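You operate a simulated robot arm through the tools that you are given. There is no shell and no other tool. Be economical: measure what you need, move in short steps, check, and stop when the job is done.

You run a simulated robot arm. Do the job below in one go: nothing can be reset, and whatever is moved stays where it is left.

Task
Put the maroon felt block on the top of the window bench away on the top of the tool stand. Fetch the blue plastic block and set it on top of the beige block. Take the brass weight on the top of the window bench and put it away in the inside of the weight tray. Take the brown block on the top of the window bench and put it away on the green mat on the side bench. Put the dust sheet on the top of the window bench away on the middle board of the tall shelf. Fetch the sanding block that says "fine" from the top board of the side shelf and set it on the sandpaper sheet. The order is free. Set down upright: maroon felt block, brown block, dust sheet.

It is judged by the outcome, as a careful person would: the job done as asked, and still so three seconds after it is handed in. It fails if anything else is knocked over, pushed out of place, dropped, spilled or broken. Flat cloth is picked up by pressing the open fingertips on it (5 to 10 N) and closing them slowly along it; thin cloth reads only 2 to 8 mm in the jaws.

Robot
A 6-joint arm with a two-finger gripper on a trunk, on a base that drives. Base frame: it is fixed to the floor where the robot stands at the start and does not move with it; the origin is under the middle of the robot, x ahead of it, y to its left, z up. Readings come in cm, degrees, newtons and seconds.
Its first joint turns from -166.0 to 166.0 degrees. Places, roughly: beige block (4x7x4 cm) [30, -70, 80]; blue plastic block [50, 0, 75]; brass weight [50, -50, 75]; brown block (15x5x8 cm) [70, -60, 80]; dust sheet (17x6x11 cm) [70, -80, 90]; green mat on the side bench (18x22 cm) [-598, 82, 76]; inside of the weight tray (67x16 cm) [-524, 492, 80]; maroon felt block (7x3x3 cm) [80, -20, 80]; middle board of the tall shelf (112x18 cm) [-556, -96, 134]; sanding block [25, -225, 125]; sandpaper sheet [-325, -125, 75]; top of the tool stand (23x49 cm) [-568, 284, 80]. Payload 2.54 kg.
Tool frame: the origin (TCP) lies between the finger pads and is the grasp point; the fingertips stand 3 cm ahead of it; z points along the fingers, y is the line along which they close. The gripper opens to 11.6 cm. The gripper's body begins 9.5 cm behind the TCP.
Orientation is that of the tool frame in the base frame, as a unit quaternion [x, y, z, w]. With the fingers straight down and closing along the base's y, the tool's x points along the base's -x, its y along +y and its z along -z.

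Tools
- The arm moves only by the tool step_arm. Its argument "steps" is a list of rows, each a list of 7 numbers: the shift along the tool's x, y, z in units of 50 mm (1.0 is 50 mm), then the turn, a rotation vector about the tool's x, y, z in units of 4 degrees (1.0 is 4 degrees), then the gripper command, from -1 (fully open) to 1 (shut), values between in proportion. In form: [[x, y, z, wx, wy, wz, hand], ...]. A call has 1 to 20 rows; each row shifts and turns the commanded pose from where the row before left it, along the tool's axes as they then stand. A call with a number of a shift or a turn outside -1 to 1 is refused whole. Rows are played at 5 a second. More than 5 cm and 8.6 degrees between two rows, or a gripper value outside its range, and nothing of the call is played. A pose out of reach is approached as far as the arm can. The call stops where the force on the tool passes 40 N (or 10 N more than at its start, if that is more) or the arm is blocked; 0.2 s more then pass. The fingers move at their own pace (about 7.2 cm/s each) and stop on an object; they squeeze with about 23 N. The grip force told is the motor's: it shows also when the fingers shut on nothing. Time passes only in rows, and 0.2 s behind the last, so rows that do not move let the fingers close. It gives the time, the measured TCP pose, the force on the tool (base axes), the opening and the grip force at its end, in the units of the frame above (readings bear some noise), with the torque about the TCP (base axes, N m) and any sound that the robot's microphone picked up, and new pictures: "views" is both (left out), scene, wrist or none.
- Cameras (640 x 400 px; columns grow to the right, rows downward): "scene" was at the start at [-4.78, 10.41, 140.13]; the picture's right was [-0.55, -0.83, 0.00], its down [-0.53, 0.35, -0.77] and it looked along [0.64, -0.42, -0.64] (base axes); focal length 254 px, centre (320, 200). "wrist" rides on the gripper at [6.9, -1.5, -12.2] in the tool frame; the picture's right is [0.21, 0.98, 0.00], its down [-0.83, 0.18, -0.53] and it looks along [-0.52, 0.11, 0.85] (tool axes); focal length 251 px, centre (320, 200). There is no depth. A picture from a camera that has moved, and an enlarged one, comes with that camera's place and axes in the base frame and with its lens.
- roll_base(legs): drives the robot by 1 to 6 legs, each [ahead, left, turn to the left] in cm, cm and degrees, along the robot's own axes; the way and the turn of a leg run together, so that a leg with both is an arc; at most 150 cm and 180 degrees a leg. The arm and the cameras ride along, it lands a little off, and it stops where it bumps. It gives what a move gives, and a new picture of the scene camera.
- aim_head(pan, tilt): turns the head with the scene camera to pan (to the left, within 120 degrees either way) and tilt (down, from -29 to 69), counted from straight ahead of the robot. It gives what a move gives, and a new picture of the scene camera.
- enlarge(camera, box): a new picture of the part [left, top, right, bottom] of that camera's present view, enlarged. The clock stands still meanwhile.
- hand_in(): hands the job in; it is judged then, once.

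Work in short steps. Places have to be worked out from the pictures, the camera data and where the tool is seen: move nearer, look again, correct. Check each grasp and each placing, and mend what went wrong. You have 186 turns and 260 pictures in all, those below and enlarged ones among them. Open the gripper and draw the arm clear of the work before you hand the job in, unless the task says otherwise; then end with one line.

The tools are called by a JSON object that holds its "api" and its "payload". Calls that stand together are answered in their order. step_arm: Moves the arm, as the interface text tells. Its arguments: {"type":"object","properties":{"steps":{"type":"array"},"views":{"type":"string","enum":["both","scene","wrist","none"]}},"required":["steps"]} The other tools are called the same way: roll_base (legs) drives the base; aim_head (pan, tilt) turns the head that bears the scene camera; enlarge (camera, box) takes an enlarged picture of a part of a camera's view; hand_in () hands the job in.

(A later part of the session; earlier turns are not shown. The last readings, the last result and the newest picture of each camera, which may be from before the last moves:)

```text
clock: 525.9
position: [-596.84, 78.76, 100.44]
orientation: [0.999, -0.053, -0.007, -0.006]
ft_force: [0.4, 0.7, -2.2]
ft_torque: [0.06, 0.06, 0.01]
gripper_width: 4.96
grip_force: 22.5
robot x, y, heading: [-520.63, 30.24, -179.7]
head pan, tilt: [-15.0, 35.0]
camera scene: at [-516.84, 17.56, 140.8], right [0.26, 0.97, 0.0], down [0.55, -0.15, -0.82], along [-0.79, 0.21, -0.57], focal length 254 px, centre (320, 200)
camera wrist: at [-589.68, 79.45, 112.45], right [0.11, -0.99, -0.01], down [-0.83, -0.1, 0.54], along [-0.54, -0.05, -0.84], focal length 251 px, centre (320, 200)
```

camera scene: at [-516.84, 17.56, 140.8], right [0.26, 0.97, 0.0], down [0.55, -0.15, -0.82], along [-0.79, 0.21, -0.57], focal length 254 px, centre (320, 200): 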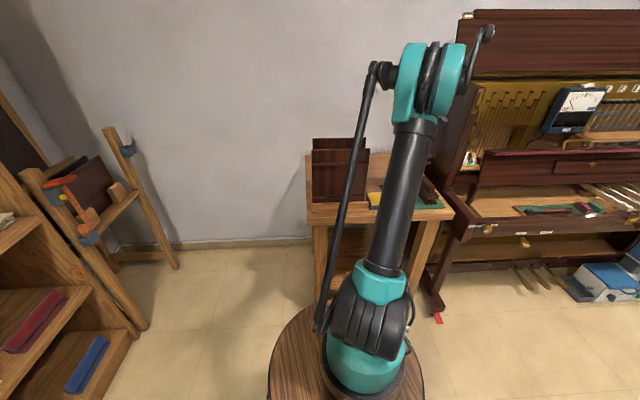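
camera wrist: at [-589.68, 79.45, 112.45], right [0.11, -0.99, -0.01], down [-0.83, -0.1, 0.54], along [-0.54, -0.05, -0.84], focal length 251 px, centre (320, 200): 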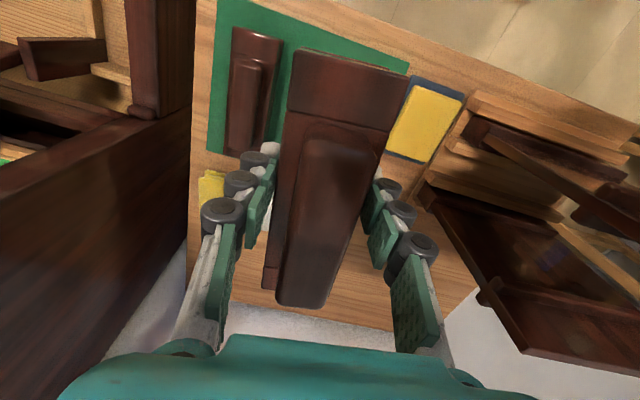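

Free strip centre is y≈76.8; I shift by 2 cm and lower to just above the mat.

{"api": "step_arm", "payload": {"steps": [[-0.16, 0.4, 0, 0, 0, 0, 1], [0, 0, 0.9, 0, 0, 0, 1], [0, 0, 0.9, 0, 0, 0, 1], [0, 0, 0.9, 0, 0, 0, 1], [0, 0, 0.15, 0, 0, 0, 1], [0, 0, 0, 0, 0, 0, 1]], "views": "wrist"}}

```text
clock: 527.3
position: [-598.14, 77.1, 86.2]
orientation: [0.999, -0.053, -0.007, -0.005]
ft_force: [-0.8, 0.2, -2.0]
ft_torque: [-0.01, -0.02, 0.01]
gripper_width: 4.95
grip_force: 22.9
robot x, y, heading: [-520.46, 30.05, -179.9]
head pan, tilt: [-15.0, 35.0]
camera wrist: at [-590.96, 77.78, 98.19], right [0.11, -0.99, -0.01], down [-0.83, -0.1, 0.54], along [-0.54, -0.05, -0.84], focal length 251 px, centre (320, 200)
```

wrist: 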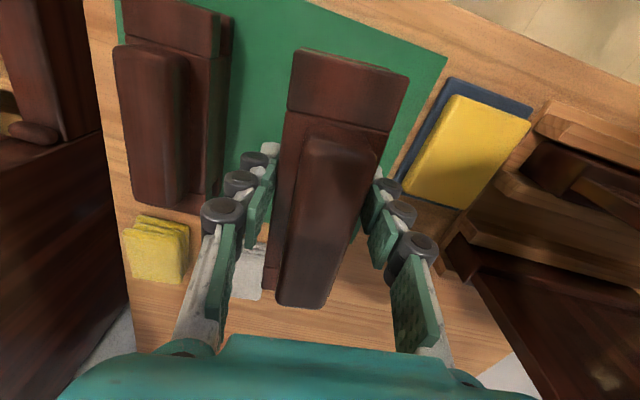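

The mat is turned ~15°; I align the block with it and lower to contact.

{"api": "step_arm", "payload": {"steps": [[0.06, 0, 0, 0, 0, 1, 1], [0, 0, 0, 0, 0, 1, 1], [0, 0, 0.25, 0, 0, 0, 1], [0, 0, 0.12, 0, 0, 0, 1], [0, 0, 0.06, 0, 0, 0, 1], [0, 0, 0.06, 0, 0, 0, 1]], "views": "wrist"}}

```text
clock: 528.7
position: [-597.7, 77.12, 83.91]
orientation: [0.992, -0.123, -0.007, -0.005]
ft_force: [0.2, -0.8, -3.2]
ft_torque: [0.0, 0.01, -0.01]
gripper_width: 4.98
grip_force: 22.9
robot x, y, heading: [-520.57, 30.67, -180.3]
head pan, tilt: [-15.0, 35.0]
camera wrist: at [-590.59, 76.77, 95.76], right [-0.03, -1.0, -0.01], down [-0.84, 0.02, 0.54], along [-0.54, 0.03, -0.84], focal length 251 px, centre (320, 200)
```

wrist: 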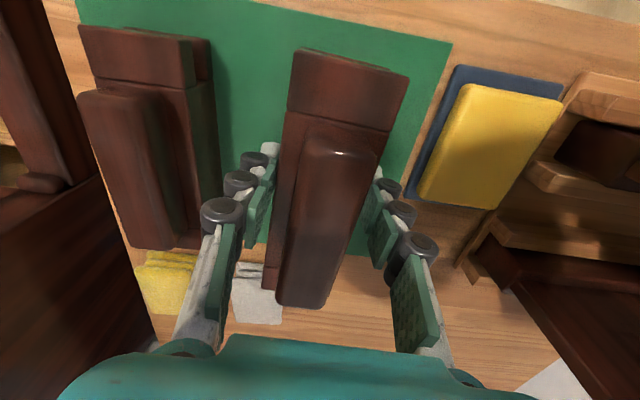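

The block lies within the mat's outline. I continue down to contact.

{"api": "step_arm", "payload": {"steps": [[0, 0, 0.06, 0, 0, 0, 1], [0, 0, 0.06, 0, 0, 0, 1], [0, 0, 0, 0, 0, 0, 1]], "views": "none"}}

{"api": "step_arm", "payload": {"steps": [[0, 0, 0.05, 0, 0, 0, 1], [0, 0, 0.05, 0, 0, 0, 1], [0, 0, 0, 0, 0, 0, 1]], "views": "none"}}

```text
clock: 529.5
position: [-597.89, 77.13, 83.18]
orientation: [0.992, -0.123, -0.007, -0.004]
ft_force: [-0.4, -0.4, -3.2]
ft_torque: [-0.01, -0.01, 0.01]
gripper_width: 4.92
grip_force: 22.8
robot x, y, heading: [-520.55, 30.19, -179.7]
head pan, tilt: [-15.0, 35.0]
```

```text
clock: 530.3
position: [-597.77, 77.21, 82.76]
orientation: [0.992, -0.123, -0.008, -0.004]
ft_force: [0.0, -0.2, -2.2]
ft_torque: [0.0, 0.0, -0.01]
gripper_width: 4.95
grip_force: 23.2
robot x, y, heading: [-520.67, 30.1, -179.8]
head pan, tilt: [-15.0, 35.0]
```

{"api": "step_arm", "payload": {"steps": [[0, 0, 0.06, 0, 0, 0, 1], [0, 0, 0.06, 0, 0, 0, 1], [0, 0, 0, 0, 0, 0, 1]], "views": "none"}}

{"api": "step_arm", "payload": {"steps": [[0, 0, 0.06, 0, 0, 0, 1], [0, 0, 0.06, 0, 0, 0, 1], [0, 0, 0, 0, 0, 0, 1]], "views": "wrist"}}

```text
clock: 531.1
position: [-597.91, 77.17, 82.11]
orientation: [0.992, -0.123, -0.008, -0.005]
ft_force: [-0.1, 0.3, -2.2]
ft_torque: [-0.04, -0.02, 0.03]
gripper_width: 4.94
grip_force: 23.4
robot x, y, heading: [-520.72, 30.17, -179.7]
head pan, tilt: [-15.0, 35.0]
```

```text
clock: 531.9
position: [-597.98, 77.08, 81.46]
orientation: [0.992, -0.123, -0.008, -0.004]
ft_force: [0.1, -0.6, -3.0]
ft_torque: [-0.04, -0.02, -0.02]
gripper_width: 4.94
grip_force: 23.3
robot x, y, heading: [-520.46, 30.31, -179.9]
head pan, tilt: [-15.0, 35.0]
camera wrist: at [-590.68, 76.81, 93.46], right [-0.03, -1.0, -0.01], down [-0.84, 0.02, 0.54], along [-0.54, 0.03, -0.84], focal length 251 px, centre (320, 200)
```

wrist: 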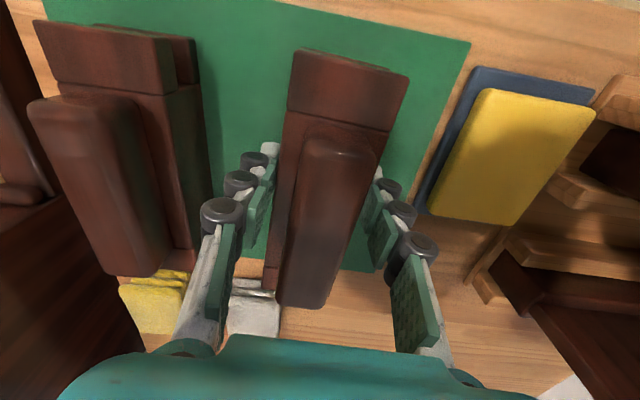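

{"api": "step_arm", "payload": {"steps": [[0, 0, 0.06, 0, 0, 0, 1], [0, 0, 0.05, 0, 0, 0, 1], [0, 0, 0, 0, 0, 0, 1]], "views": "none"}}

{"api": "step_arm", "payload": {"steps": [[0, 0, 0.05, 0, 0, 0, 1], [0, 0, 0.03, 0, 0, 0, 1], [0, 0, 0, 0, 0, 0, 1]], "views": "none"}}

```text
clock: 532.7
position: [-597.84, 77.24, 81.0]
orientation: [0.992, -0.123, -0.008, -0.005]
ft_force: [0.5, -0.8, -2.1]
ft_torque: [0.0, 0.0, -0.02]
gripper_width: 4.94
grip_force: 23.2
robot x, y, heading: [-520.29, 30.45, -179.7]
head pan, tilt: [-15.0, 35.0]
```

```text
clock: 533.5
position: [-597.94, 77.12, 80.59]
orientation: [0.992, -0.123, -0.007, -0.004]
ft_force: [0.4, -0.7, -3.0]
ft_torque: [0.03, 0.0, -0.03]
gripper_width: 4.92
grip_force: 23.1
robot x, y, heading: [-519.77, 30.11, -179.8]
head pan, tilt: [-15.0, 35.0]
```

{"api": "step_arm", "payload": {"steps": [[0, 0, 0.06, 0, 0, 0, 1], [0, 0, 0.06, 0, 0, 0, 1], [0, 0, 0, 0, 0, 0, 1]], "views": "none"}}

{"api": "step_arm", "payload": {"steps": [[0, 0, 0.06, 0, 0, 0, 1], [0, 0, 0.04, 0, 0, 0, 1], [0, 0, 0, 0, 0, 0, 1]], "views": "wrist"}}

```text
clock: 534.3
position: [-597.87, 77.07, 80.03]
orientation: [0.992, -0.123, -0.008, -0.005]
ft_force: [-1.7, 2.5, 18.0]
ft_torque: [0.08, 0.03, 0.01]
gripper_width: 4.95
grip_force: 23.1
robot x, y, heading: [-520.17, 30.11, -180.0]
head pan, tilt: [-15.0, 35.0]
```

```text
clock: 535.1
position: [-597.78, 77.16, 79.56]
orientation: [0.992, -0.123, -0.006, -0.005]
ft_force: [2.9, -0.1, 18.7]
ft_torque: [0.01, -0.08, -0.02]
gripper_width: 4.96
grip_force: 22.7
robot x, y, heading: [-520.72, 30.63, -179.8]
head pan, tilt: [-15.0, 35.0]
camera wrist: at [-590.58, 76.76, 91.47], right [-0.03, -1.0, -0.01], down [-0.84, 0.02, 0.55], along [-0.54, 0.03, -0.84], focal length 251 px, centre (320, 200)
```

wrist: 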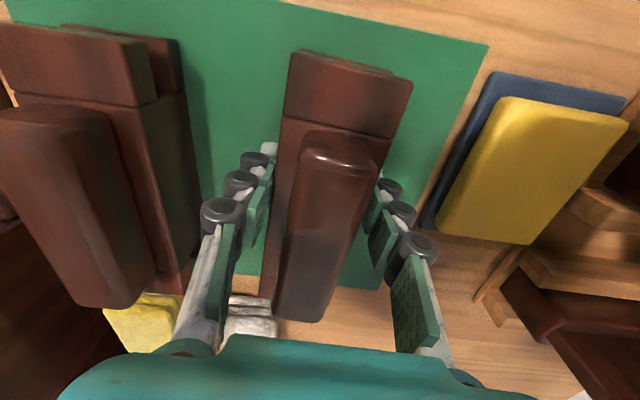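

Contact. I release and rise.

{"api": "step_arm", "payload": {"steps": [[0, 0, -0.03, 0, 0, 0, 1], [0, 0, 0, 0, 0, 0, 0.1], [0, 0, 0, 0, 0, 0, -0.1], [0, 0, 0, 0, 0, 0, -0.1], [0, 0, -0.4, 0, 0, 0, -0.1], [0, 0, -0.8, 0, 0, 0, -0.1], [0, 0, -0.9, 0, 0, 0, -0.1], [0, 0, -0.9, 0, 0, 0, -0.1], [0.4, 0.3, -0.8, 0, 0, 0, -0.1], [0.4, 0.3, -0.8, 0, 0, 0, -0.1], [0.4, 0.3, -0.8, 0, 0, 0, -0.1]], "views": "wrist"}}

```text
clock: 537.5
position: [-592.85, 70.93, 106.61]
orientation: [0.992, -0.123, -0.007, -0.004]
ft_force: [-0.3, 0.4, -0.8]
ft_torque: [-0.02, -0.04, 0.0]
gripper_width: 6.38
grip_force: 0.1
robot x, y, heading: [-520.4, 30.44, -180.0]
head pan, tilt: [-15.0, 35.0]
camera wrist: at [-585.64, 70.59, 118.59], right [-0.03, -1.0, -0.01], down [-0.84, 0.02, 0.54], along [-0.54, 0.03, -0.84], focal length 251 px, centre (320, 200)
```

wrist: 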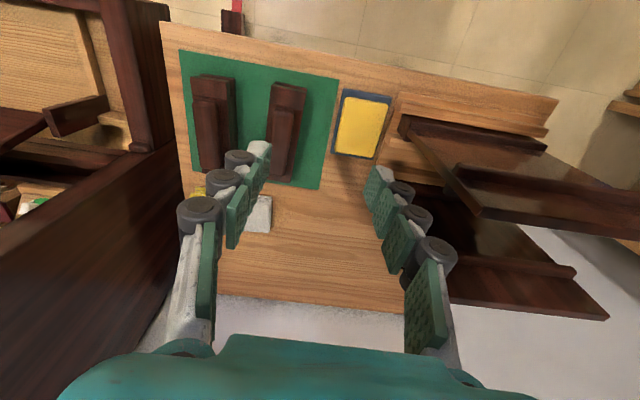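

The brown block stands on the mat. While here I look at the tall shelf's middle board.

{"api": "aim_head", "payload": {"pan": 70, "tilt": 5}}

{"api": "enlarge", "payload": {"camera": "scene", "box": [160, 40, 480, 300]}}

```text
clock: 539.1
position: [-592.79, 71.04, 106.51]
orientation: [0.992, -0.122, -0.007, -0.004]
ft_force: [0.1, 0.1, 0.1]
ft_torque: [0.03, 0.01, 0.0]
gripper_width: 6.36
grip_force: 0.0
robot x, y, heading: [-520.46, 30.46, -179.8]
head pan, tilt: [70.0, 5.0]
camera scene: at [-511.51, 6.69, 145.63], right [-0.94, 0.34, 0.0], down [0.03, 0.08, -1.0], along [-0.34, -0.94, -0.09], focal length 254 px, centre (320, 200)
```

scene: 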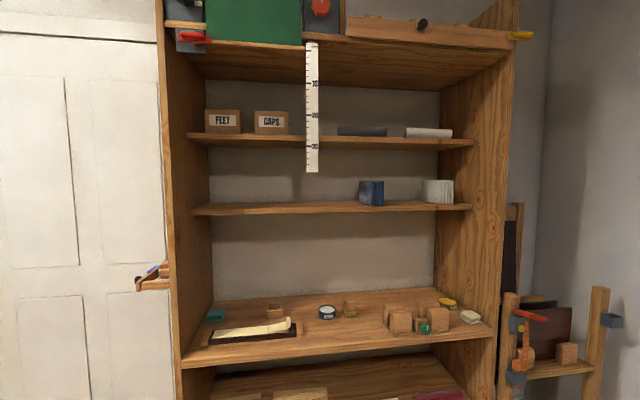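

```text
1.54 times, centred on (320, 170) of scene
camera zoom: at [-511.51, 6.69, 145.63], right [-0.94, 0.34, 0.0], down [0.03, 0.08, -1.0], along [-0.34, -0.94, -0.09], focal length 390 px, centre (320, 246)
```

zoom: 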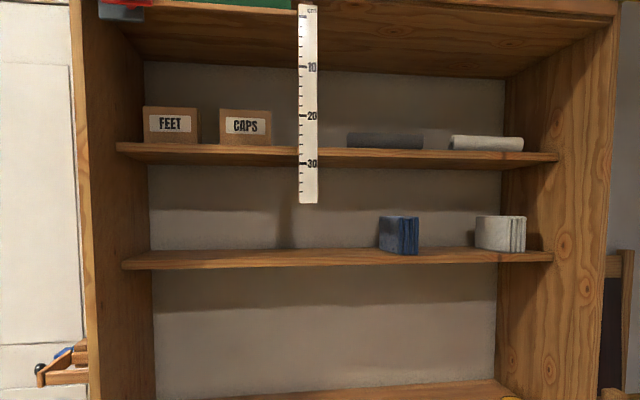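

The middle board is free on its left part. Plan: grip the dust sheet (17 cm deep, 6 cm thick) with a pitched tool so that it can be slid in frontally. I raise the arm and go back for it.

{"api": "step_arm", "payload": {"steps": [[0.2, 0, -0.8, 0, 0, 0, -0.1], [0.2, 0, -0.8, 0, 0, 0, -0.1], [0.5, 0.65, -0.3, 0, 0, 0, -0.1], [0.5, 0.65, -0.3, 0, 0, 0, -0.1], [0.5, 0.65, -0.3, 0, 0, 0, -0.1], [0.5, 0.65, -0.3, 0, 0, 0, -0.1], [0.5, 0.65, -0.2, 0, 0, 0, -0.1], [0.5, 0.65, -0.2, 0, 0, 0, -0.1], [0.5, 0.65, 0, 0, 0, 0, -0.1], [0.5, 0.65, 0, 0, 0, 0, -0.1], [0.5, 0.65, 0, 0, 0, 0, -0.1], [0.5, 0.65, 0, 0, 0, 0, -0.1]], "views": "none"}}

{"api": "roll_base", "payload": {"legs": [[0, 28, 0], [0, 0, 180], [140, 0, 0], [100, 84, 0], [148, 0, 0], [105, 0, 0]]}}

```text
clock: 541.7
position: [-574.28, 32.72, 121.75]
orientation: [0.992, -0.123, -0.008, -0.005]
ft_force: [0.0, -0.6, -1.4]
ft_torque: [0.0, -0.01, 0.01]
gripper_width: 6.38
grip_force: 0.0
robot x, y, heading: [-520.57, 30.33, -180.0]
head pan, tilt: [70.0, 5.0]
```

```text
clock: 575.6
position: [27.48, 69.16, 121.52]
orientation: [0.136, 0.991, -0.006, 0.007]
ft_force: [0.4, 0.4, 0.0]
ft_torque: [-0.02, 0.0, 0.02]
gripper_width: 6.36
grip_force: 0.2
robot x, y, heading: [-26.52, 73.32, -1.4]
head pan, tilt: [70.0, 5.0]
camera scene: at [-34.45, 97.17, 145.63], right [0.93, -0.37, 0.0], down [-0.03, -0.08, -1.0], along [0.37, 0.93, -0.09], focal length 254 px, centre (320, 200)
```

scene: 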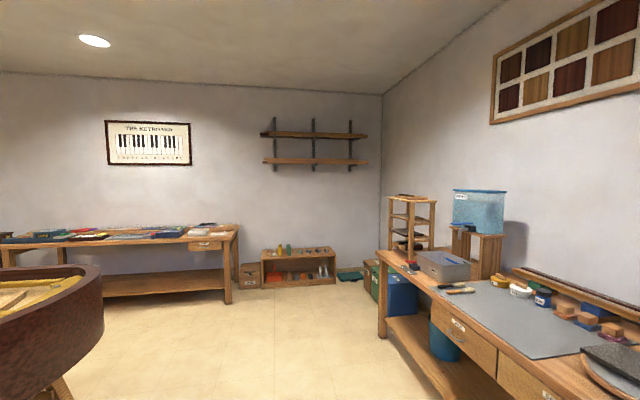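

{"api": "roll_base", "payload": {"legs": [[0, -149, 1.4], [6, 0, 0]]}}

{"api": "aim_head", "payload": {"pan": 20, "tilt": 40}}

```text
clock: 583.6
position: [31.65, -79.06, 121.6]
orientation: [0.125, 0.992, -0.005, 0.008]
ft_force: [0.3, 0.4, -0.5]
ft_torque: [-0.02, 0.0, 0.03]
gripper_width: 6.36
grip_force: 0.0
robot x, y, heading: [-22.35, -76.85, -0.1]
head pan, tilt: [70.0, 5.0]
camera scene: at [-31.03, -52.72, 145.63], right [0.94, -0.34, 0.0], down [-0.03, -0.08, -1.0], along [0.34, 0.94, -0.09], focal length 254 px, centre (320, 200)
```

scene: 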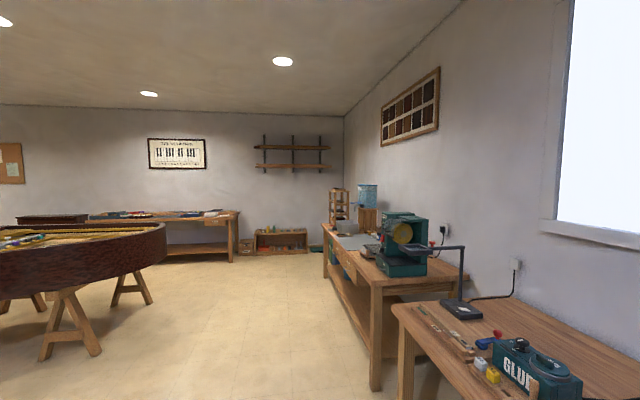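

```text
clock: 584.8
position: [31.63, -79.12, 121.59]
orientation: [0.124, 0.992, -0.005, 0.007]
ft_force: [-0.2, 0.0, 0.6]
ft_torque: [-0.01, 0.01, 0.01]
gripper_width: 6.35
grip_force: 0.0
robot x, y, heading: [-22.64, -76.48, 0.1]
head pan, tilt: [20.0, 40.0]
camera scene: at [-26.19, -58.43, 140.06], right [0.34, -0.94, 0.0], down [-0.6, -0.22, -0.77], along [0.72, 0.26, -0.64], focal length 254 px, centre (320, 200)
```

scene: 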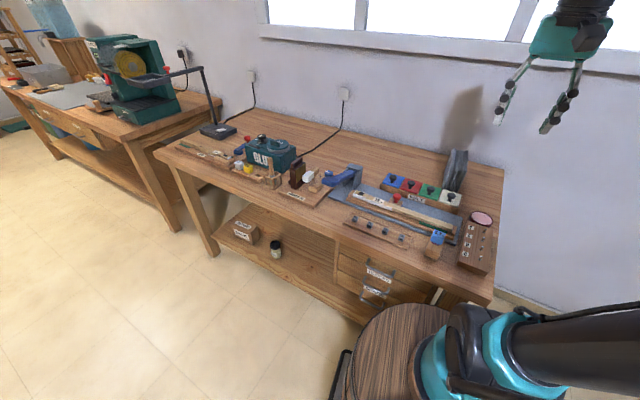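

I yaw to the sheet's axis and pitch the tool 50° forward, then look.

{"api": "step_arm", "payload": {"steps": [[0, 0, 0, 0, 0, -1, -0.6], [0, 0, 0, 0, 0, -1, -0.6], [0, 0, 0, 0, 0, -0.3, -0.6], [0, 0, 0, 0, -1, 0, -0.6], [0, 0, 0, 0, -1, 0, -0.6], [0, 0, 0, 0, -1, 0, -0.6], [0, 0, 0, 0, -1, 0, -0.6], [0, 0, 0, 0, -1, 0, -0.6], [0, 0, 0, 0, -1, 0, -0.6], [0, 0, 0, 0, -1, 0, -0.6], [0, 0, 0, 0, -1, 0, -0.6], [0, 0, 0, 0, -1, 0, -0.6], [0, 0, 0, 0, -1, 0, -0.6], [0, 0, 0, 0, -1, 0, -0.6], [0, 0, 0, 0, -1, 0, -0.6], [0, 0, 0, 0, -0.5, 0, -0.6]], "views": "wrist"}}

{"api": "enlarge", "payload": {"camera": "scene", "box": [370, 135, 530, 255]}}

```text
clock: 588.2
position: [31.58, -79.07, 121.74]
orientation: [0.038, 0.903, -0.023, 0.428]
ft_force: [0.3, 0.4, 0.5]
ft_torque: [0.0, -0.01, 0.03]
gripper_width: 9.3
grip_force: 0.0
robot x, y, heading: [-22.88, -76.47, 0.1]
head pan, tilt: [20.0, 40.0]
camera wrist: at [17.74, -79.38, 123.91], right [-0.05, 0.98, -0.18], down [0.12, 0.18, 0.98], along [0.99, 0.03, -0.13], focal length 251 px, centre (320, 200)
```

wrist: 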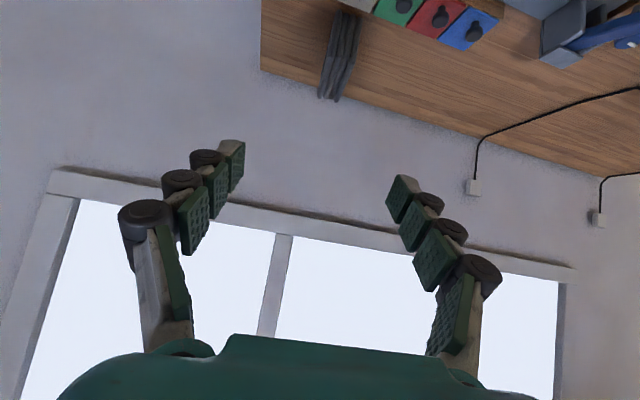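

```text
3.33 times, centred on (450, 195) of scene
camera zoom: at [-26.19, -58.44, 140.05], right [0.34, -0.94, 0.0], down [-0.6, -0.22, -0.77], along [0.72, 0.26, -0.64], focal length 845 px, centre (-113, 217)
```

zoom: 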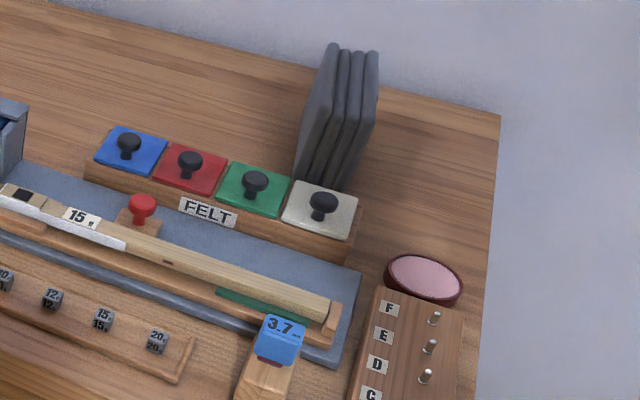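

The sheet's near end is at (65.2,-79.5), axis -4°, thickness ~5.5 cm. I advance along the fingers to a point 12 cm short of the grip.

{"api": "step_arm", "payload": {"steps": [[0.053, 0.067, 0.87, 0, 0, 0, -0.6], [0.053, 0.067, 0.87, 0, 0, 0, -0.6], [0.053, 0.067, 0.87, 0, 0, 0, -0.6], [0.053, 0.067, 0.87, 0, 0, 0, -0.6], [0.053, 0.067, 0.87, 0, 0, 0, -0.6], [0.053, 0.067, 0.87, 0, 0, 0, -0.6], [0.053, 0.067, 0.87, 0, 0, 0, -0.6], [0.053, 0.067, 0.87, 0, 0, 0, -0.6], [0.053, 0.067, 0.87, 0, 0, 0, -0.6]], "views": "both"}}

{"api": "enlarge", "payload": {"camera": "scene", "box": [390, 125, 530, 230]}}

```text
clock: 590.2
position: [60.75, -79.0, 95.05]
orientation: [0.038, 0.903, -0.024, 0.428]
ft_force: [-0.9, 0.3, 0.2]
ft_torque: [-0.02, 0.0, 0.01]
gripper_width: 9.29
grip_force: 0.0
robot x, y, heading: [-22.16, -76.43, 0.1]
head pan, tilt: [20.0, 40.0]
camera scene: at [-26.23, -58.44, 140.05], right [0.34, -0.94, 0.0], down [-0.6, -0.22, -0.77], along [0.72, 0.26, -0.64], focal length 254 px, centre (320, 200)
camera wrist: at [46.8, -79.15, 97.33], right [-0.05, 0.98, -0.18], down [0.12, 0.18, 0.98], along [0.99, 0.03, -0.13], focal length 251 px, centre (320, 200)
```

scene: 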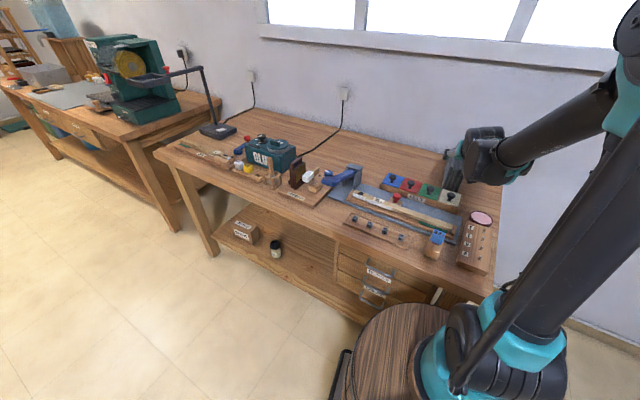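
wrist: 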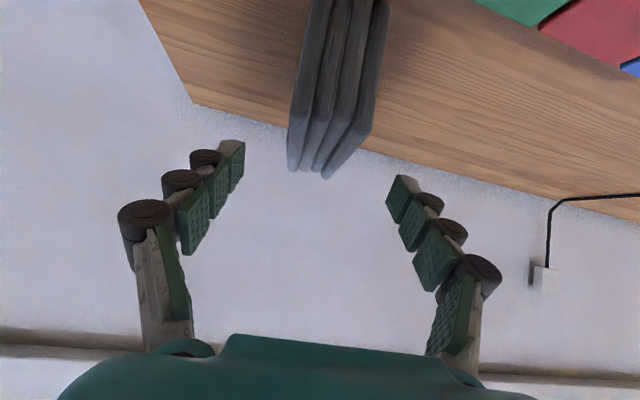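

```text
3.81 times, centred on (460, 178) of scene
camera zoom: at [-26.23, -58.44, 140.05], right [0.34, -0.94, 0.0], down [-0.6, -0.22, -0.77], along [0.72, 0.26, -0.64], focal length 966 px, centre (-213, 286)
```

zoom: 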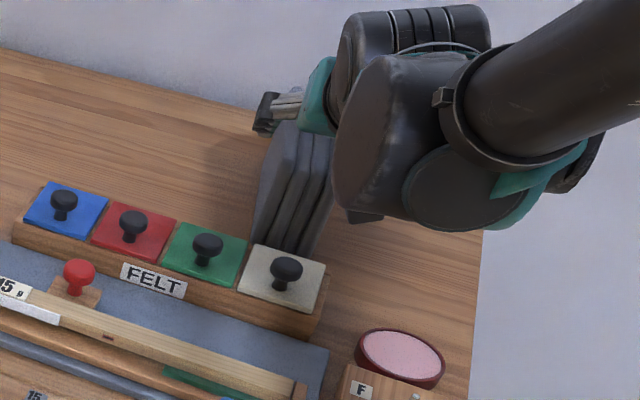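

I shift 1 cm to the left and advance the remaining 12 cm.

{"api": "step_arm", "payload": {"steps": [[0, 0.1, 0.6, 0, 0, 0, -0.6], [0, 0.1, 0.6, 0, 0, 0, -0.6], [0, 0, 0.6, 0, 0, 0, -0.6], [0, 0, 0.55, 0, 0, 0, -0.6]], "views": "wrist"}}

{"api": "enlarge", "payload": {"camera": "scene", "box": [390, 125, 530, 230]}}

```text
clock: 591.2
position: [69.81, -78.76, 87.76]
orientation: [0.037, 0.902, -0.024, 0.429]
ft_force: [0.1, 0.4, 0.4]
ft_torque: [-0.01, -0.02, 0.01]
gripper_width: 9.27
grip_force: 0.1
robot x, y, heading: [-22.23, -76.45, 0.0]
head pan, tilt: [20.0, 40.0]
camera wrist: at [55.92, -79.04, 89.89], right [-0.05, 0.98, -0.18], down [0.12, 0.18, 0.98], along [0.99, 0.03, -0.13], focal length 251 px, centre (320, 200)
```

wrist: 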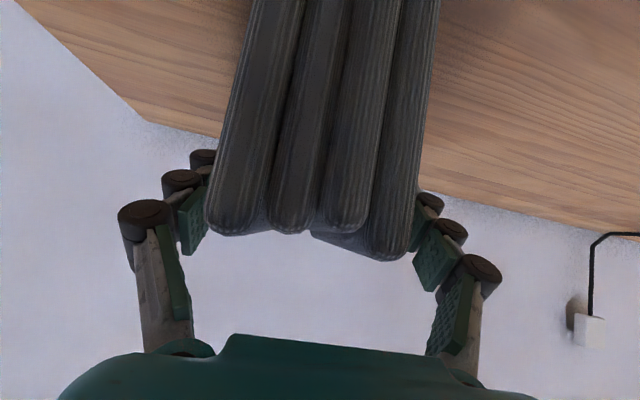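

```text
3.81 times, centred on (460, 178) of scene
camera zoom: at [-26.21, -58.44, 140.05], right [0.34, -0.94, 0.0], down [-0.6, -0.22, -0.77], along [0.72, 0.26, -0.64], focal length 966 px, centre (-213, 286)
```

zoom: 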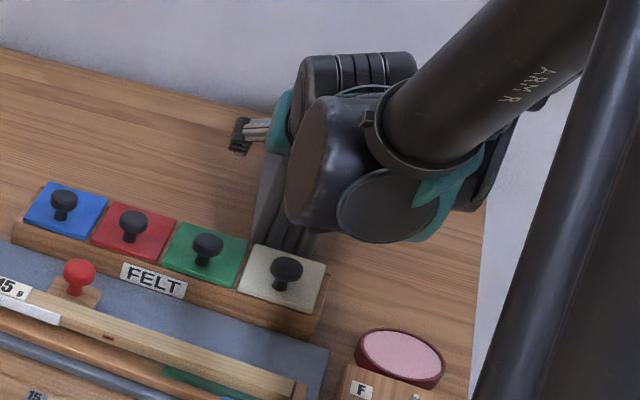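

The sheet sits between the fingers. I close on it.

{"api": "step_arm", "payload": {"steps": [[0, 0, 0, 0, 0, 0, -0.2], [0, 0, 0, 0, 0, 0, 0], [0, 0, 0, 0, 0, 0, 0.3], [0, 0, 0, 0, 0, 0, 1], [0, 0, 0, 0, 0, 0, 1], [0, 0, 0, 0, 0, 0, 1]], "views": "wrist"}}

```text
clock: 592.6
position: [69.76, -78.82, 87.52]
orientation: [0.037, 0.903, -0.023, 0.428]
ft_force: [-1.0, -2.9, 1.6]
ft_torque: [-0.06, -0.08, -0.06]
gripper_width: 5.75
grip_force: 23.3
robot x, y, heading: [-22.33, -76.35, 0.0]
head pan, tilt: [20.0, 40.0]
camera wrist: at [55.92, -79.04, 89.91], right [-0.05, 0.98, -0.18], down [0.12, 0.18, 0.98], along [0.99, 0.03, -0.13], focal length 251 px, centre (320, 200)
```

wrist: 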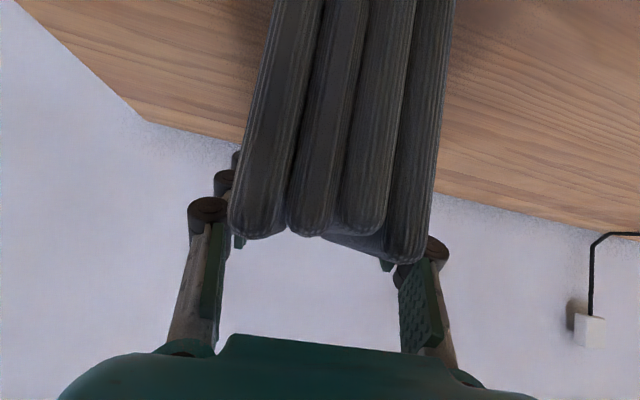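

{"api": "step_arm", "payload": {"steps": [[-0.23, 0, -0.19, 0, 0, 0, 1], [-0.31, 0, -0.25, 0, 0, 0, 1], [-0.46, 0, -0.38, 0, 0, 0, 1], [-0.46, 0, -0.38, 0, 0, 0, 1]], "views": "both"}}

{"api": "enlarge", "payload": {"camera": "scene", "box": [390, 105, 530, 230]}}

```text
clock: 593.6
position: [69.79, -78.75, 97.19]
orientation: [0.038, 0.903, -0.023, 0.428]
ft_force: [0.0, -0.2, -3.8]
ft_torque: [-0.01, 0.05, -0.01]
gripper_width: 5.75
grip_force: 23.3
robot x, y, heading: [-22.38, -76.55, -0.1]
head pan, tilt: [20.0, 40.0]
camera scene: at [-26.16, -58.44, 140.05], right [0.34, -0.94, 0.0], down [-0.6, -0.22, -0.77], along [0.72, 0.26, -0.64], focal length 254 px, centre (320, 200)
camera wrist: at [55.93, -78.94, 99.37], right [-0.05, 0.98, -0.18], down [0.13, 0.18, 0.98], along [0.99, 0.03, -0.13], focal length 251 px, centre (320, 200)
```

scene: 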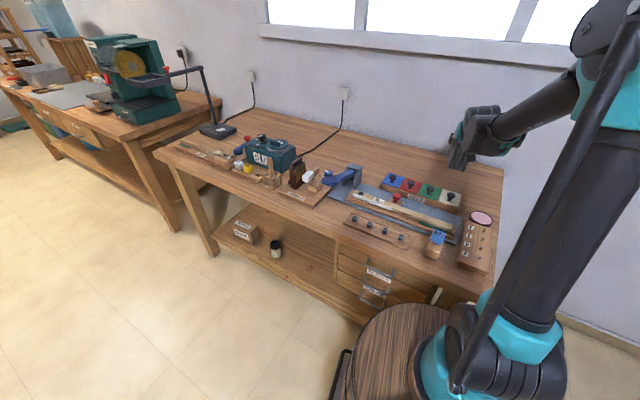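
wrist: 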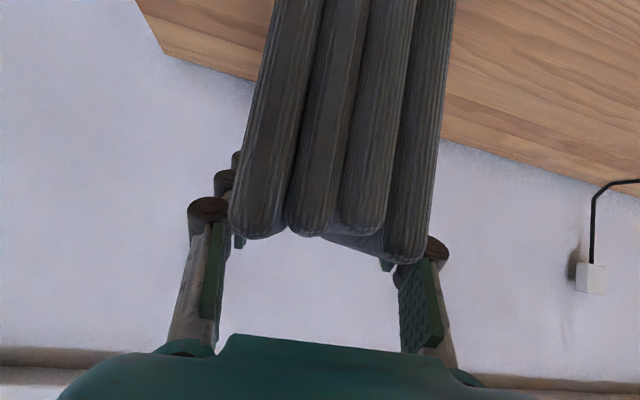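

```text
3.20 times, centred on (460, 168) of scene
camera zoom: at [-26.16, -58.44, 140.05], right [0.34, -0.94, 0.0], down [-0.6, -0.22, -0.77], along [0.72, 0.26, -0.64], focal length 811 px, centre (-128, 304)
```

zoom: 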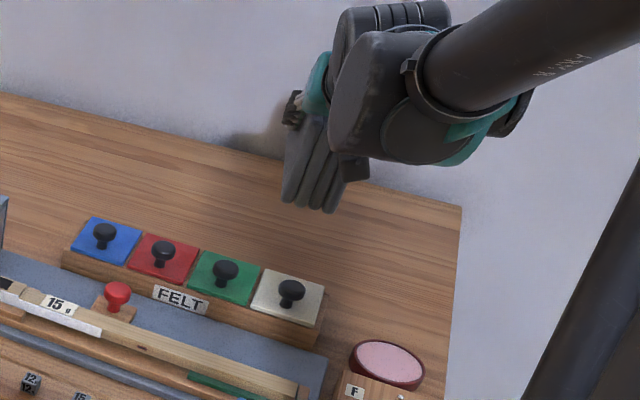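

The sheet is held without drooping. I raise it to shelf height, retract, and drive across the room.

{"api": "step_arm", "payload": {"steps": [[-0.296, -0.013, -0.825, 0, 0, 0, 1], [-0.296, -0.013, -0.825, 0, 0, 0, 1], [-0.296, -0.013, -0.825, 0, 0, 0, 1], [-0.296, -0.013, -0.825, 0, 0, 0, 1], [-0.296, -0.013, -0.825, 0, 0, 0, 1], [-0.296, -0.013, -0.825, 0, 0, 0, 1], [-0.296, -0.013, -0.825, 0, 0, 0, 1], [-0.296, -0.013, -0.825, 0, 0, 0, 1], [-0.296, -0.013, -0.825, 0, 0, 0, 1], [-0.296, -0.013, -0.825, 0, 0, 0, 1], [-0.296, -0.013, -0.825, 0, 0, 0, 1], [-0.296, -0.013, -0.825, 0, 0, 0, 1]], "views": "wrist"}}

{"api": "roll_base", "payload": {"legs": [[0, 80, 0], [0, 82, 0], [-38, 0, 0], [0, 0, 180], [150, 0, 0], [65, 0, 0]]}}

```text
clock: 596.2
position: [42.57, -76.73, 141.96]
orientation: [0.037, 0.903, -0.023, 0.428]
ft_force: [0.6, 0.0, -2.8]
ft_torque: [-0.04, 0.07, -0.03]
gripper_width: 5.72
grip_force: 22.8
robot x, y, heading: [-22.24, -76.25, 0.1]
head pan, tilt: [20.0, 40.0]
camera wrist: at [28.78, -76.92, 144.33], right [-0.05, 0.98, -0.18], down [0.12, 0.18, 0.98], along [0.99, 0.03, -0.13], focal length 251 px, centre (320, 200)
```

wrist: 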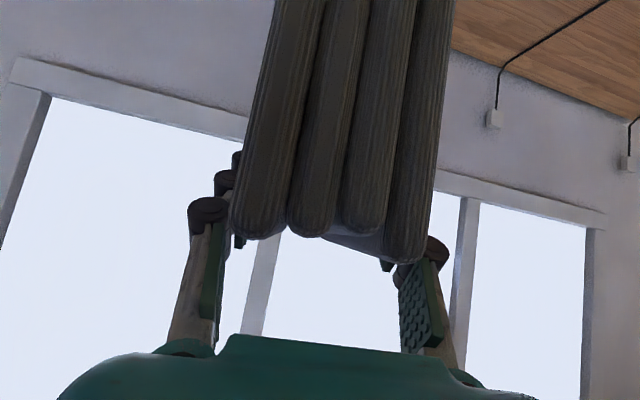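

```text
clock: 624.0
position: [-341.2, 90.3, 142.03]
orientation: [0.902, -0.043, -0.428, -0.026]
ft_force: [0.1, -0.5, -4.1]
ft_torque: [0.02, -0.04, 0.0]
gripper_width: 5.76
grip_force: 23.4
robot x, y, heading: [-276.12, 89.19, 179.4]
head pan, tilt: [20.0, 40.0]
camera scene: at [-272.4, 71.45, 140.05], right [-0.33, 0.94, 0.0], down [0.61, 0.21, -0.77], along [-0.72, -0.25, -0.64], focal length 254 px, centre (320, 200)
```

scene: 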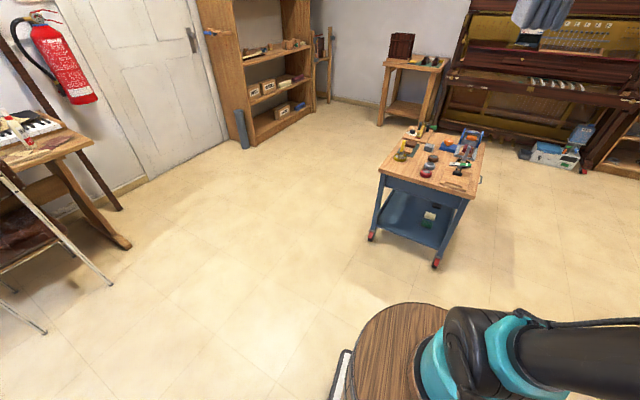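

{"api": "roll_base", "payload": {"legs": [[90, 82, 0.6], [135, 0, 0], [0, 0, 77.3]]}}

{"api": "aim_head", "payload": {"pan": 15, "tilt": 10}}

```text
clock: 639.9
position: [-516.65, -57.03, 142.14]
orientation: [0.726, 0.537, -0.349, 0.251]
ft_force: [0.2, 0.8, -3.4]
ft_torque: [0.06, 0.0, 0.02]
gripper_width: 5.75
grip_force: 22.5
robot x, y, heading: [-502.09, 6.48, -102.6]
head pan, tilt: [20.0, 40.0]
camera scene: at [-484.04, 6.53, 140.05], right [-0.99, -0.13, 0.0], down [-0.09, 0.64, -0.77], along [0.1, -0.76, -0.64], focal length 254 px, centre (320, 200)
```

scene: 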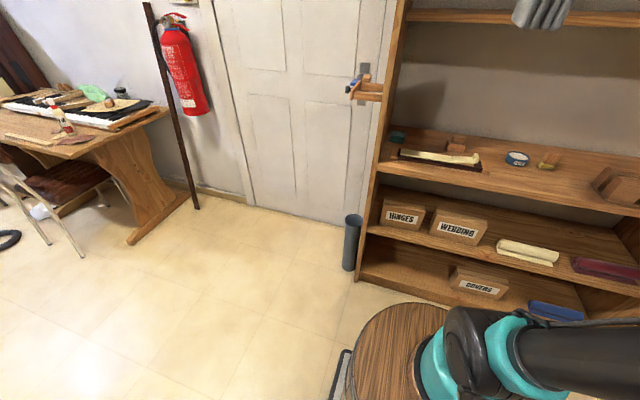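

```text
clock: 640.9
position: [-516.56, -57.02, 142.08]
orientation: [0.727, 0.537, -0.348, 0.251]
ft_force: [0.9, 0.1, -3.2]
ft_torque: [0.01, -0.03, -0.01]
gripper_width: 5.75
grip_force: 23.0
robot x, y, heading: [-502.07, 6.54, -102.1]
head pan, tilt: [15.0, 10.0]
camera scene: at [-484.75, 5.67, 144.81], right [-1.0, -0.05, 0.0], down [-0.01, 0.17, -0.98], along [0.04, -0.98, -0.17], focal length 254 px, centre (320, 200)
```

scene: 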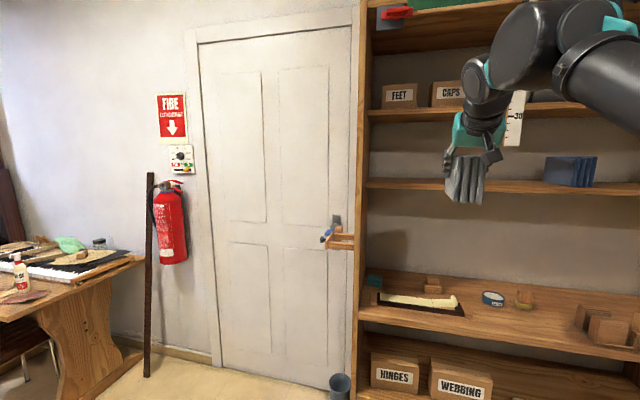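

I align the yaw with the shelf, raise the sheet a little, roll 13 cm nearer and re-aim the head.

{"api": "step_arm", "payload": {"steps": [[0, 0, 0, -0.9, 0, -0.73, 1], [-0.4, 0, -0.32, 0, 0, 0, 1], [-0.4, 0, -0.32, 0, 0, 0, 1]], "views": "none"}}

{"api": "roll_base", "payload": {"legs": [[13, 0, 0]]}}

{"api": "aim_head", "payload": {"pan": 12, "tilt": 8}}

{"api": "enlarge", "payload": {"camera": "scene", "box": [320, 70, 580, 270]}}

```text
clock: 641.6
position: [-516.63, -57.16, 147.17]
orientation: [0.704, 0.566, -0.337, 0.264]
ft_force: [0.1, 0.5, -3.6]
ft_torque: [0.03, -0.03, -0.01]
gripper_width: 5.73
grip_force: 22.8
robot x, y, heading: [-502.68, 6.03, -102.2]
head pan, tilt: [15.0, 10.0]
```

```text
clock: 642.9
position: [-519.43, -69.79, 147.21]
orientation: [0.705, 0.566, -0.337, 0.264]
ft_force: [0.4, -0.5, -3.4]
ft_torque: [0.03, 0.0, 0.03]
gripper_width: 5.75
grip_force: 22.8
robot x, y, heading: [-505.25, -6.2, -102.3]
head pan, tilt: [15.0, 10.0]
camera scene: at [-487.54, -7.02, 144.82], right [-1.0, -0.04, 0.0], down [-0.01, 0.17, -0.98], along [0.04, -0.98, -0.17], focal length 254 px, centre (320, 200)
```

scene: 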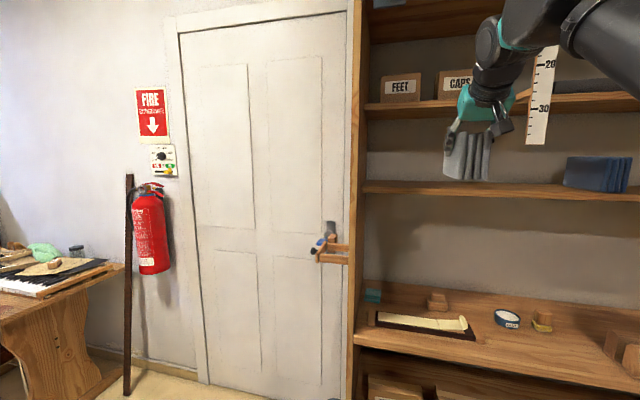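

```text
clock: 643.6
position: [-519.4, -69.84, 147.11]
orientation: [0.705, 0.566, -0.337, 0.264]
ft_force: [-0.8, -0.4, -3.0]
ft_torque: [0.07, -0.01, -0.01]
gripper_width: 5.75
grip_force: 23.1
robot x, y, heading: [-505.41, -6.2, -102.8]
head pan, tilt: [12.0, 8.0]
camera scene: at [-488.02, -6.99, 145.14], right [-1.0, 0.01, 0.0], down [0.0, 0.14, -0.99], along [-0.01, -0.99, -0.14], focal length 254 px, centre (320, 200)
```

scene: 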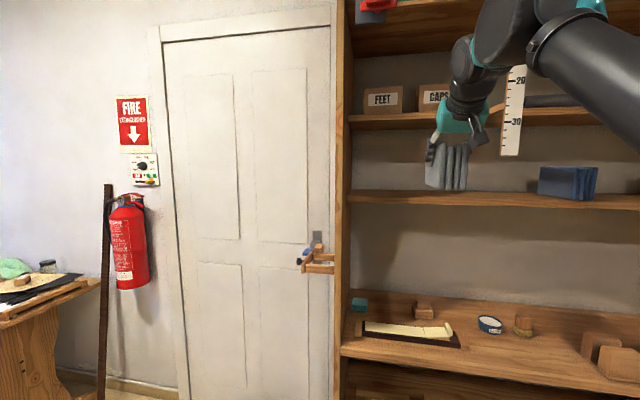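

```text
2.00 times, centred on (450, 170) of scene
camera zoom: at [-488.02, -6.99, 145.14], right [-1.0, 0.01, 0.0], down [0.0, 0.14, -0.99], along [-0.01, -0.99, -0.14], focal length 507 px, centre (60, 260)
```

zoom: 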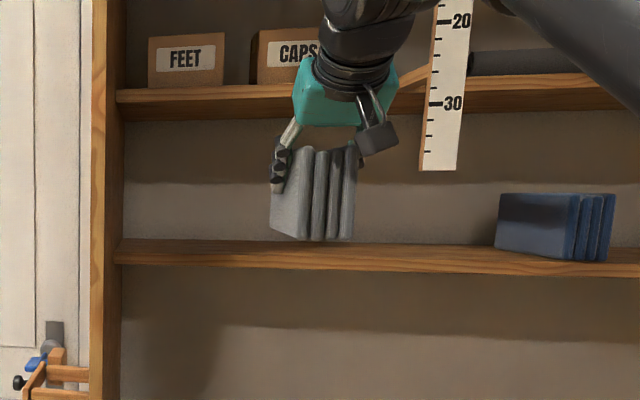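

The middle board's front edge is at about (-519,-92.4), top z≈135; the hanging ruler is well to the side. I roll 8 cm nearer.

{"api": "roll_base", "payload": {"legs": [[8, 2, 0]]}}

{"api": "enlarge", "payload": {"camera": "scene", "box": [320, 70, 560, 250]}}

{"api": "step_arm", "payload": {"steps": [[0, 0, 0, 0, 0, 0, 1]], "views": "wrist"}}

```text
clock: 644.6
position: [-519.12, -77.99, 147.15]
orientation: [0.705, 0.566, -0.337, 0.264]
ft_force: [0.1, -1.2, -3.8]
ft_torque: [0.05, -0.02, 0.01]
gripper_width: 5.75
grip_force: 23.0
robot x, y, heading: [-504.86, -14.63, -102.3]
head pan, tilt: [12.0, 8.0]
camera scene: at [-487.81, -15.26, 145.14], right [-1.0, 0.01, 0.0], down [0.0, 0.14, -0.99], along [-0.01, -0.99, -0.14], focal length 254 px, centre (320, 200)
```

scene: 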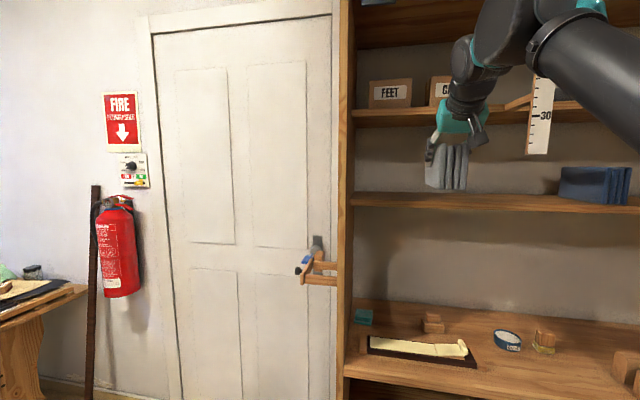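

```text
2.22 times, centred on (440, 160) of scene
camera zoom: at [-487.81, -15.26, 145.14], right [-1.0, 0.01, 0.0], down [0.0, 0.14, -0.99], along [-0.01, -0.99, -0.14], focal length 563 px, centre (53, 289)
```

zoom: 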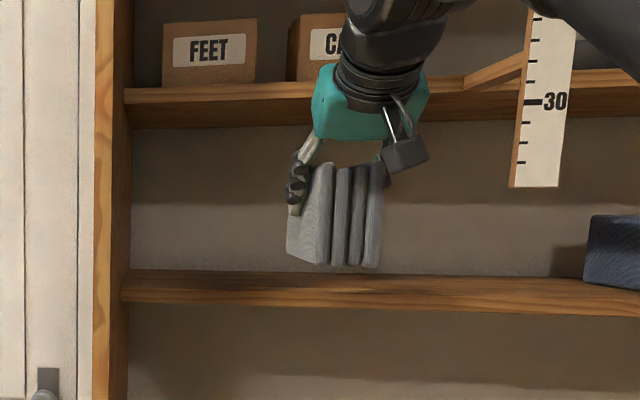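

```text
clock: 645.0
position: [-519.26, -77.97, 147.16]
orientation: [0.705, 0.565, -0.338, 0.264]
ft_force: [0.4, 0.1, -3.1]
ft_torque: [0.04, -0.01, 0.02]
gripper_width: 5.75
grip_force: 23.1
robot x, y, heading: [-505.11, -14.59, -102.6]
head pan, tilt: [12.0, 8.0]
camera wrist: at [-517.55, -64.18, 149.4], right [0.98, -0.08, -0.18], down [0.16, -0.15, 0.98], along [-0.11, -0.99, -0.13], focal length 251 px, centre (320, 200)
```

wrist: 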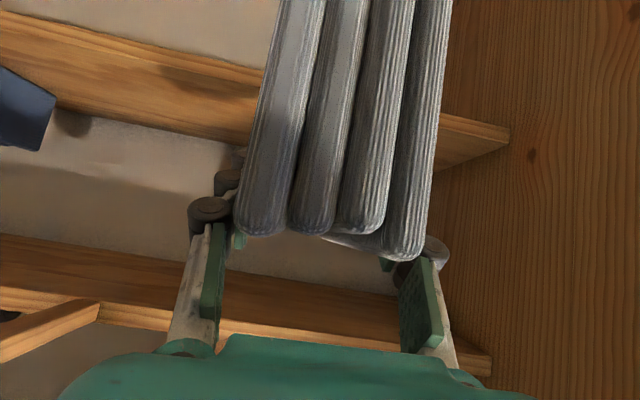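

I slide forward level by 14 cm and check.

{"api": "step_arm", "payload": {"steps": [[-0.444, 0, 0.542, 0, 0, 0, 1], [-0.444, 0, 0.542, 0, 0, 0, 1], [-0.444, 0, 0.542, 0, 0, 0, 1], [-0.444, 0, 0.542, 0, 0, 0, 1]], "views": "wrist"}}

{"api": "enlarge", "payload": {"camera": "scene", "box": [340, 70, 540, 230]}}

```text
clock: 646.0
position: [-522.4, -91.51, 147.34]
orientation: [0.705, 0.565, -0.337, 0.264]
ft_force: [0.6, 0.5, -2.3]
ft_torque: [0.03, -0.02, 0.04]
gripper_width: 5.73
grip_force: 22.8
robot x, y, heading: [-504.88, -14.16, -102.7]
head pan, tilt: [12.0, 8.0]
camera wrist: at [-520.71, -77.75, 149.5], right [0.98, -0.08, -0.18], down [0.16, -0.15, 0.98], along [-0.11, -0.99, -0.13], focal length 251 px, centre (320, 200)
```

wrist: 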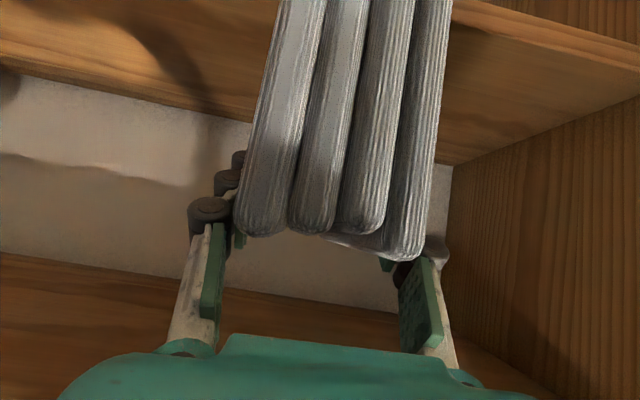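

```text
2.50 times, centred on (440, 150) of scene
camera zoom: at [-487.8, -15.19, 145.14], right [-1.0, 0.01, 0.0], down [0.0, 0.14, -0.99], along [-0.01, -0.99, -0.14], focal length 634 px, centre (20, 325)
```

zoom: 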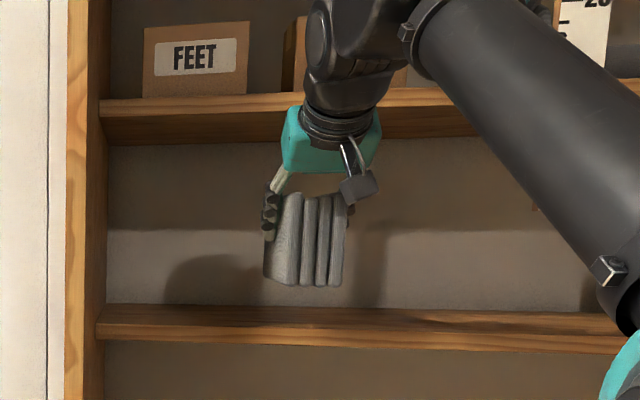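

Board top is z≈136.5, front edge y≈-89.7 here; the sheet fits. I go 4 cm deeper, then lower gently to contact.

{"api": "step_arm", "payload": {"steps": [[-0.26, 0, 0.317, 0, 0, 0, 1], [-0.26, 0, 0.317, 0, 0, 0, 1], [0.155, 0, 0.127, 0, 0, 0, 1], [0.08, 0, 0.064, 0, 0, 0, 1], [0, 0, 0, 0, 0, 0, 1]], "views": "wrist"}}

{"api": "enlarge", "payload": {"camera": "scene", "box": [360, 110, 480, 210]}}

```text
clock: 647.2
position: [-523.22, -95.68, 145.51]
orientation: [0.705, 0.566, -0.337, 0.264]
ft_force: [-0.4, 0.3, -3.3]
ft_torque: [0.03, -0.06, 0.01]
gripper_width: 5.76
grip_force: 23.1
robot x, y, heading: [-505.45, -14.9, -102.5]
head pan, tilt: [12.0, 8.0]
camera wrist: at [-521.6, -81.78, 147.91], right [0.98, -0.08, -0.18], down [0.16, -0.15, 0.98], along [-0.11, -0.99, -0.13], focal length 251 px, centre (320, 200)
```

wrist: 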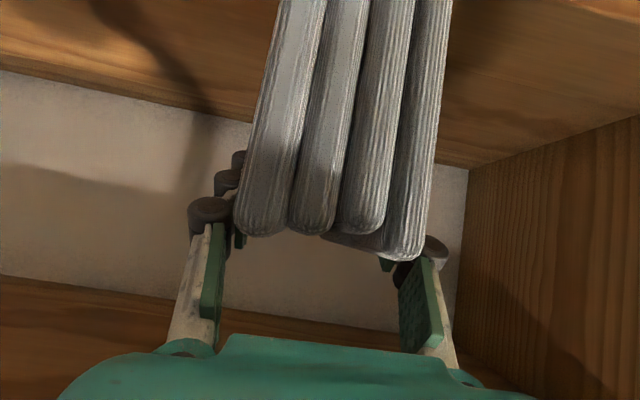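

```text
4.00 times, centred on (420, 160) of scene
camera zoom: at [-487.81, -15.26, 145.14], right [-1.0, 0.01, 0.0], down [0.0, 0.14, -0.99], along [-0.01, -0.99, -0.14], focal length 1014 px, centre (-80, 360)
```

zoom: 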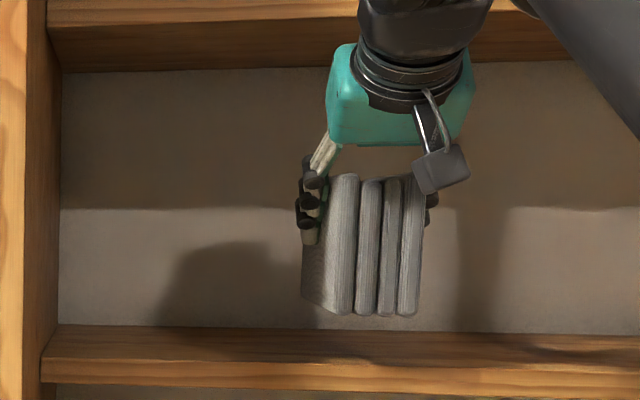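

Board top is at z≈134.5; I go 1.5 cm deeper and lower the rest in small steps.

{"api": "step_arm", "payload": {"steps": [[-0.19, 0, 0.232, 0, 0, 0, 1], [0.155, 0, 0.127, 0, 0, 0, 1], [0.1, 0, 0.083, 0, 0, 0, 1], [0.05, 0, 0.04, 0, 0, 0, 1], [0, 0, 0, 0, 0, 0, 1]], "views": "none"}}

{"api": "enlarge", "payload": {"camera": "scene", "box": [360, 110, 480, 210]}}

```text
clock: 648.4
position: [-523.5, -97.1, 143.56]
orientation: [0.704, 0.566, -0.338, 0.264]
ft_force: [0.8, 0.2, -4.3]
ft_torque: [0.06, -0.01, -0.01]
gripper_width: 5.73
grip_force: 23.1
robot x, y, heading: [-505.14, -14.97, -102.5]
head pan, tilt: [12.0, 8.0]
```

```text
4.00 times, centred on (420, 160) of scene
camera zoom: at [-487.81, -15.26, 145.14], right [-1.0, 0.01, 0.0], down [0.0, 0.14, -0.99], along [-0.01, -0.99, -0.14], focal length 1014 px, centre (-80, 360)
```

zoom: 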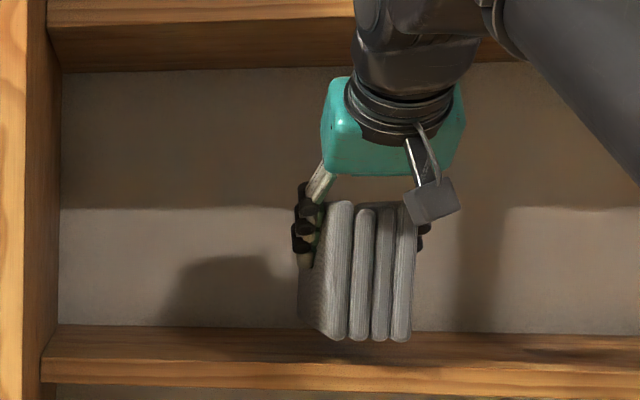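

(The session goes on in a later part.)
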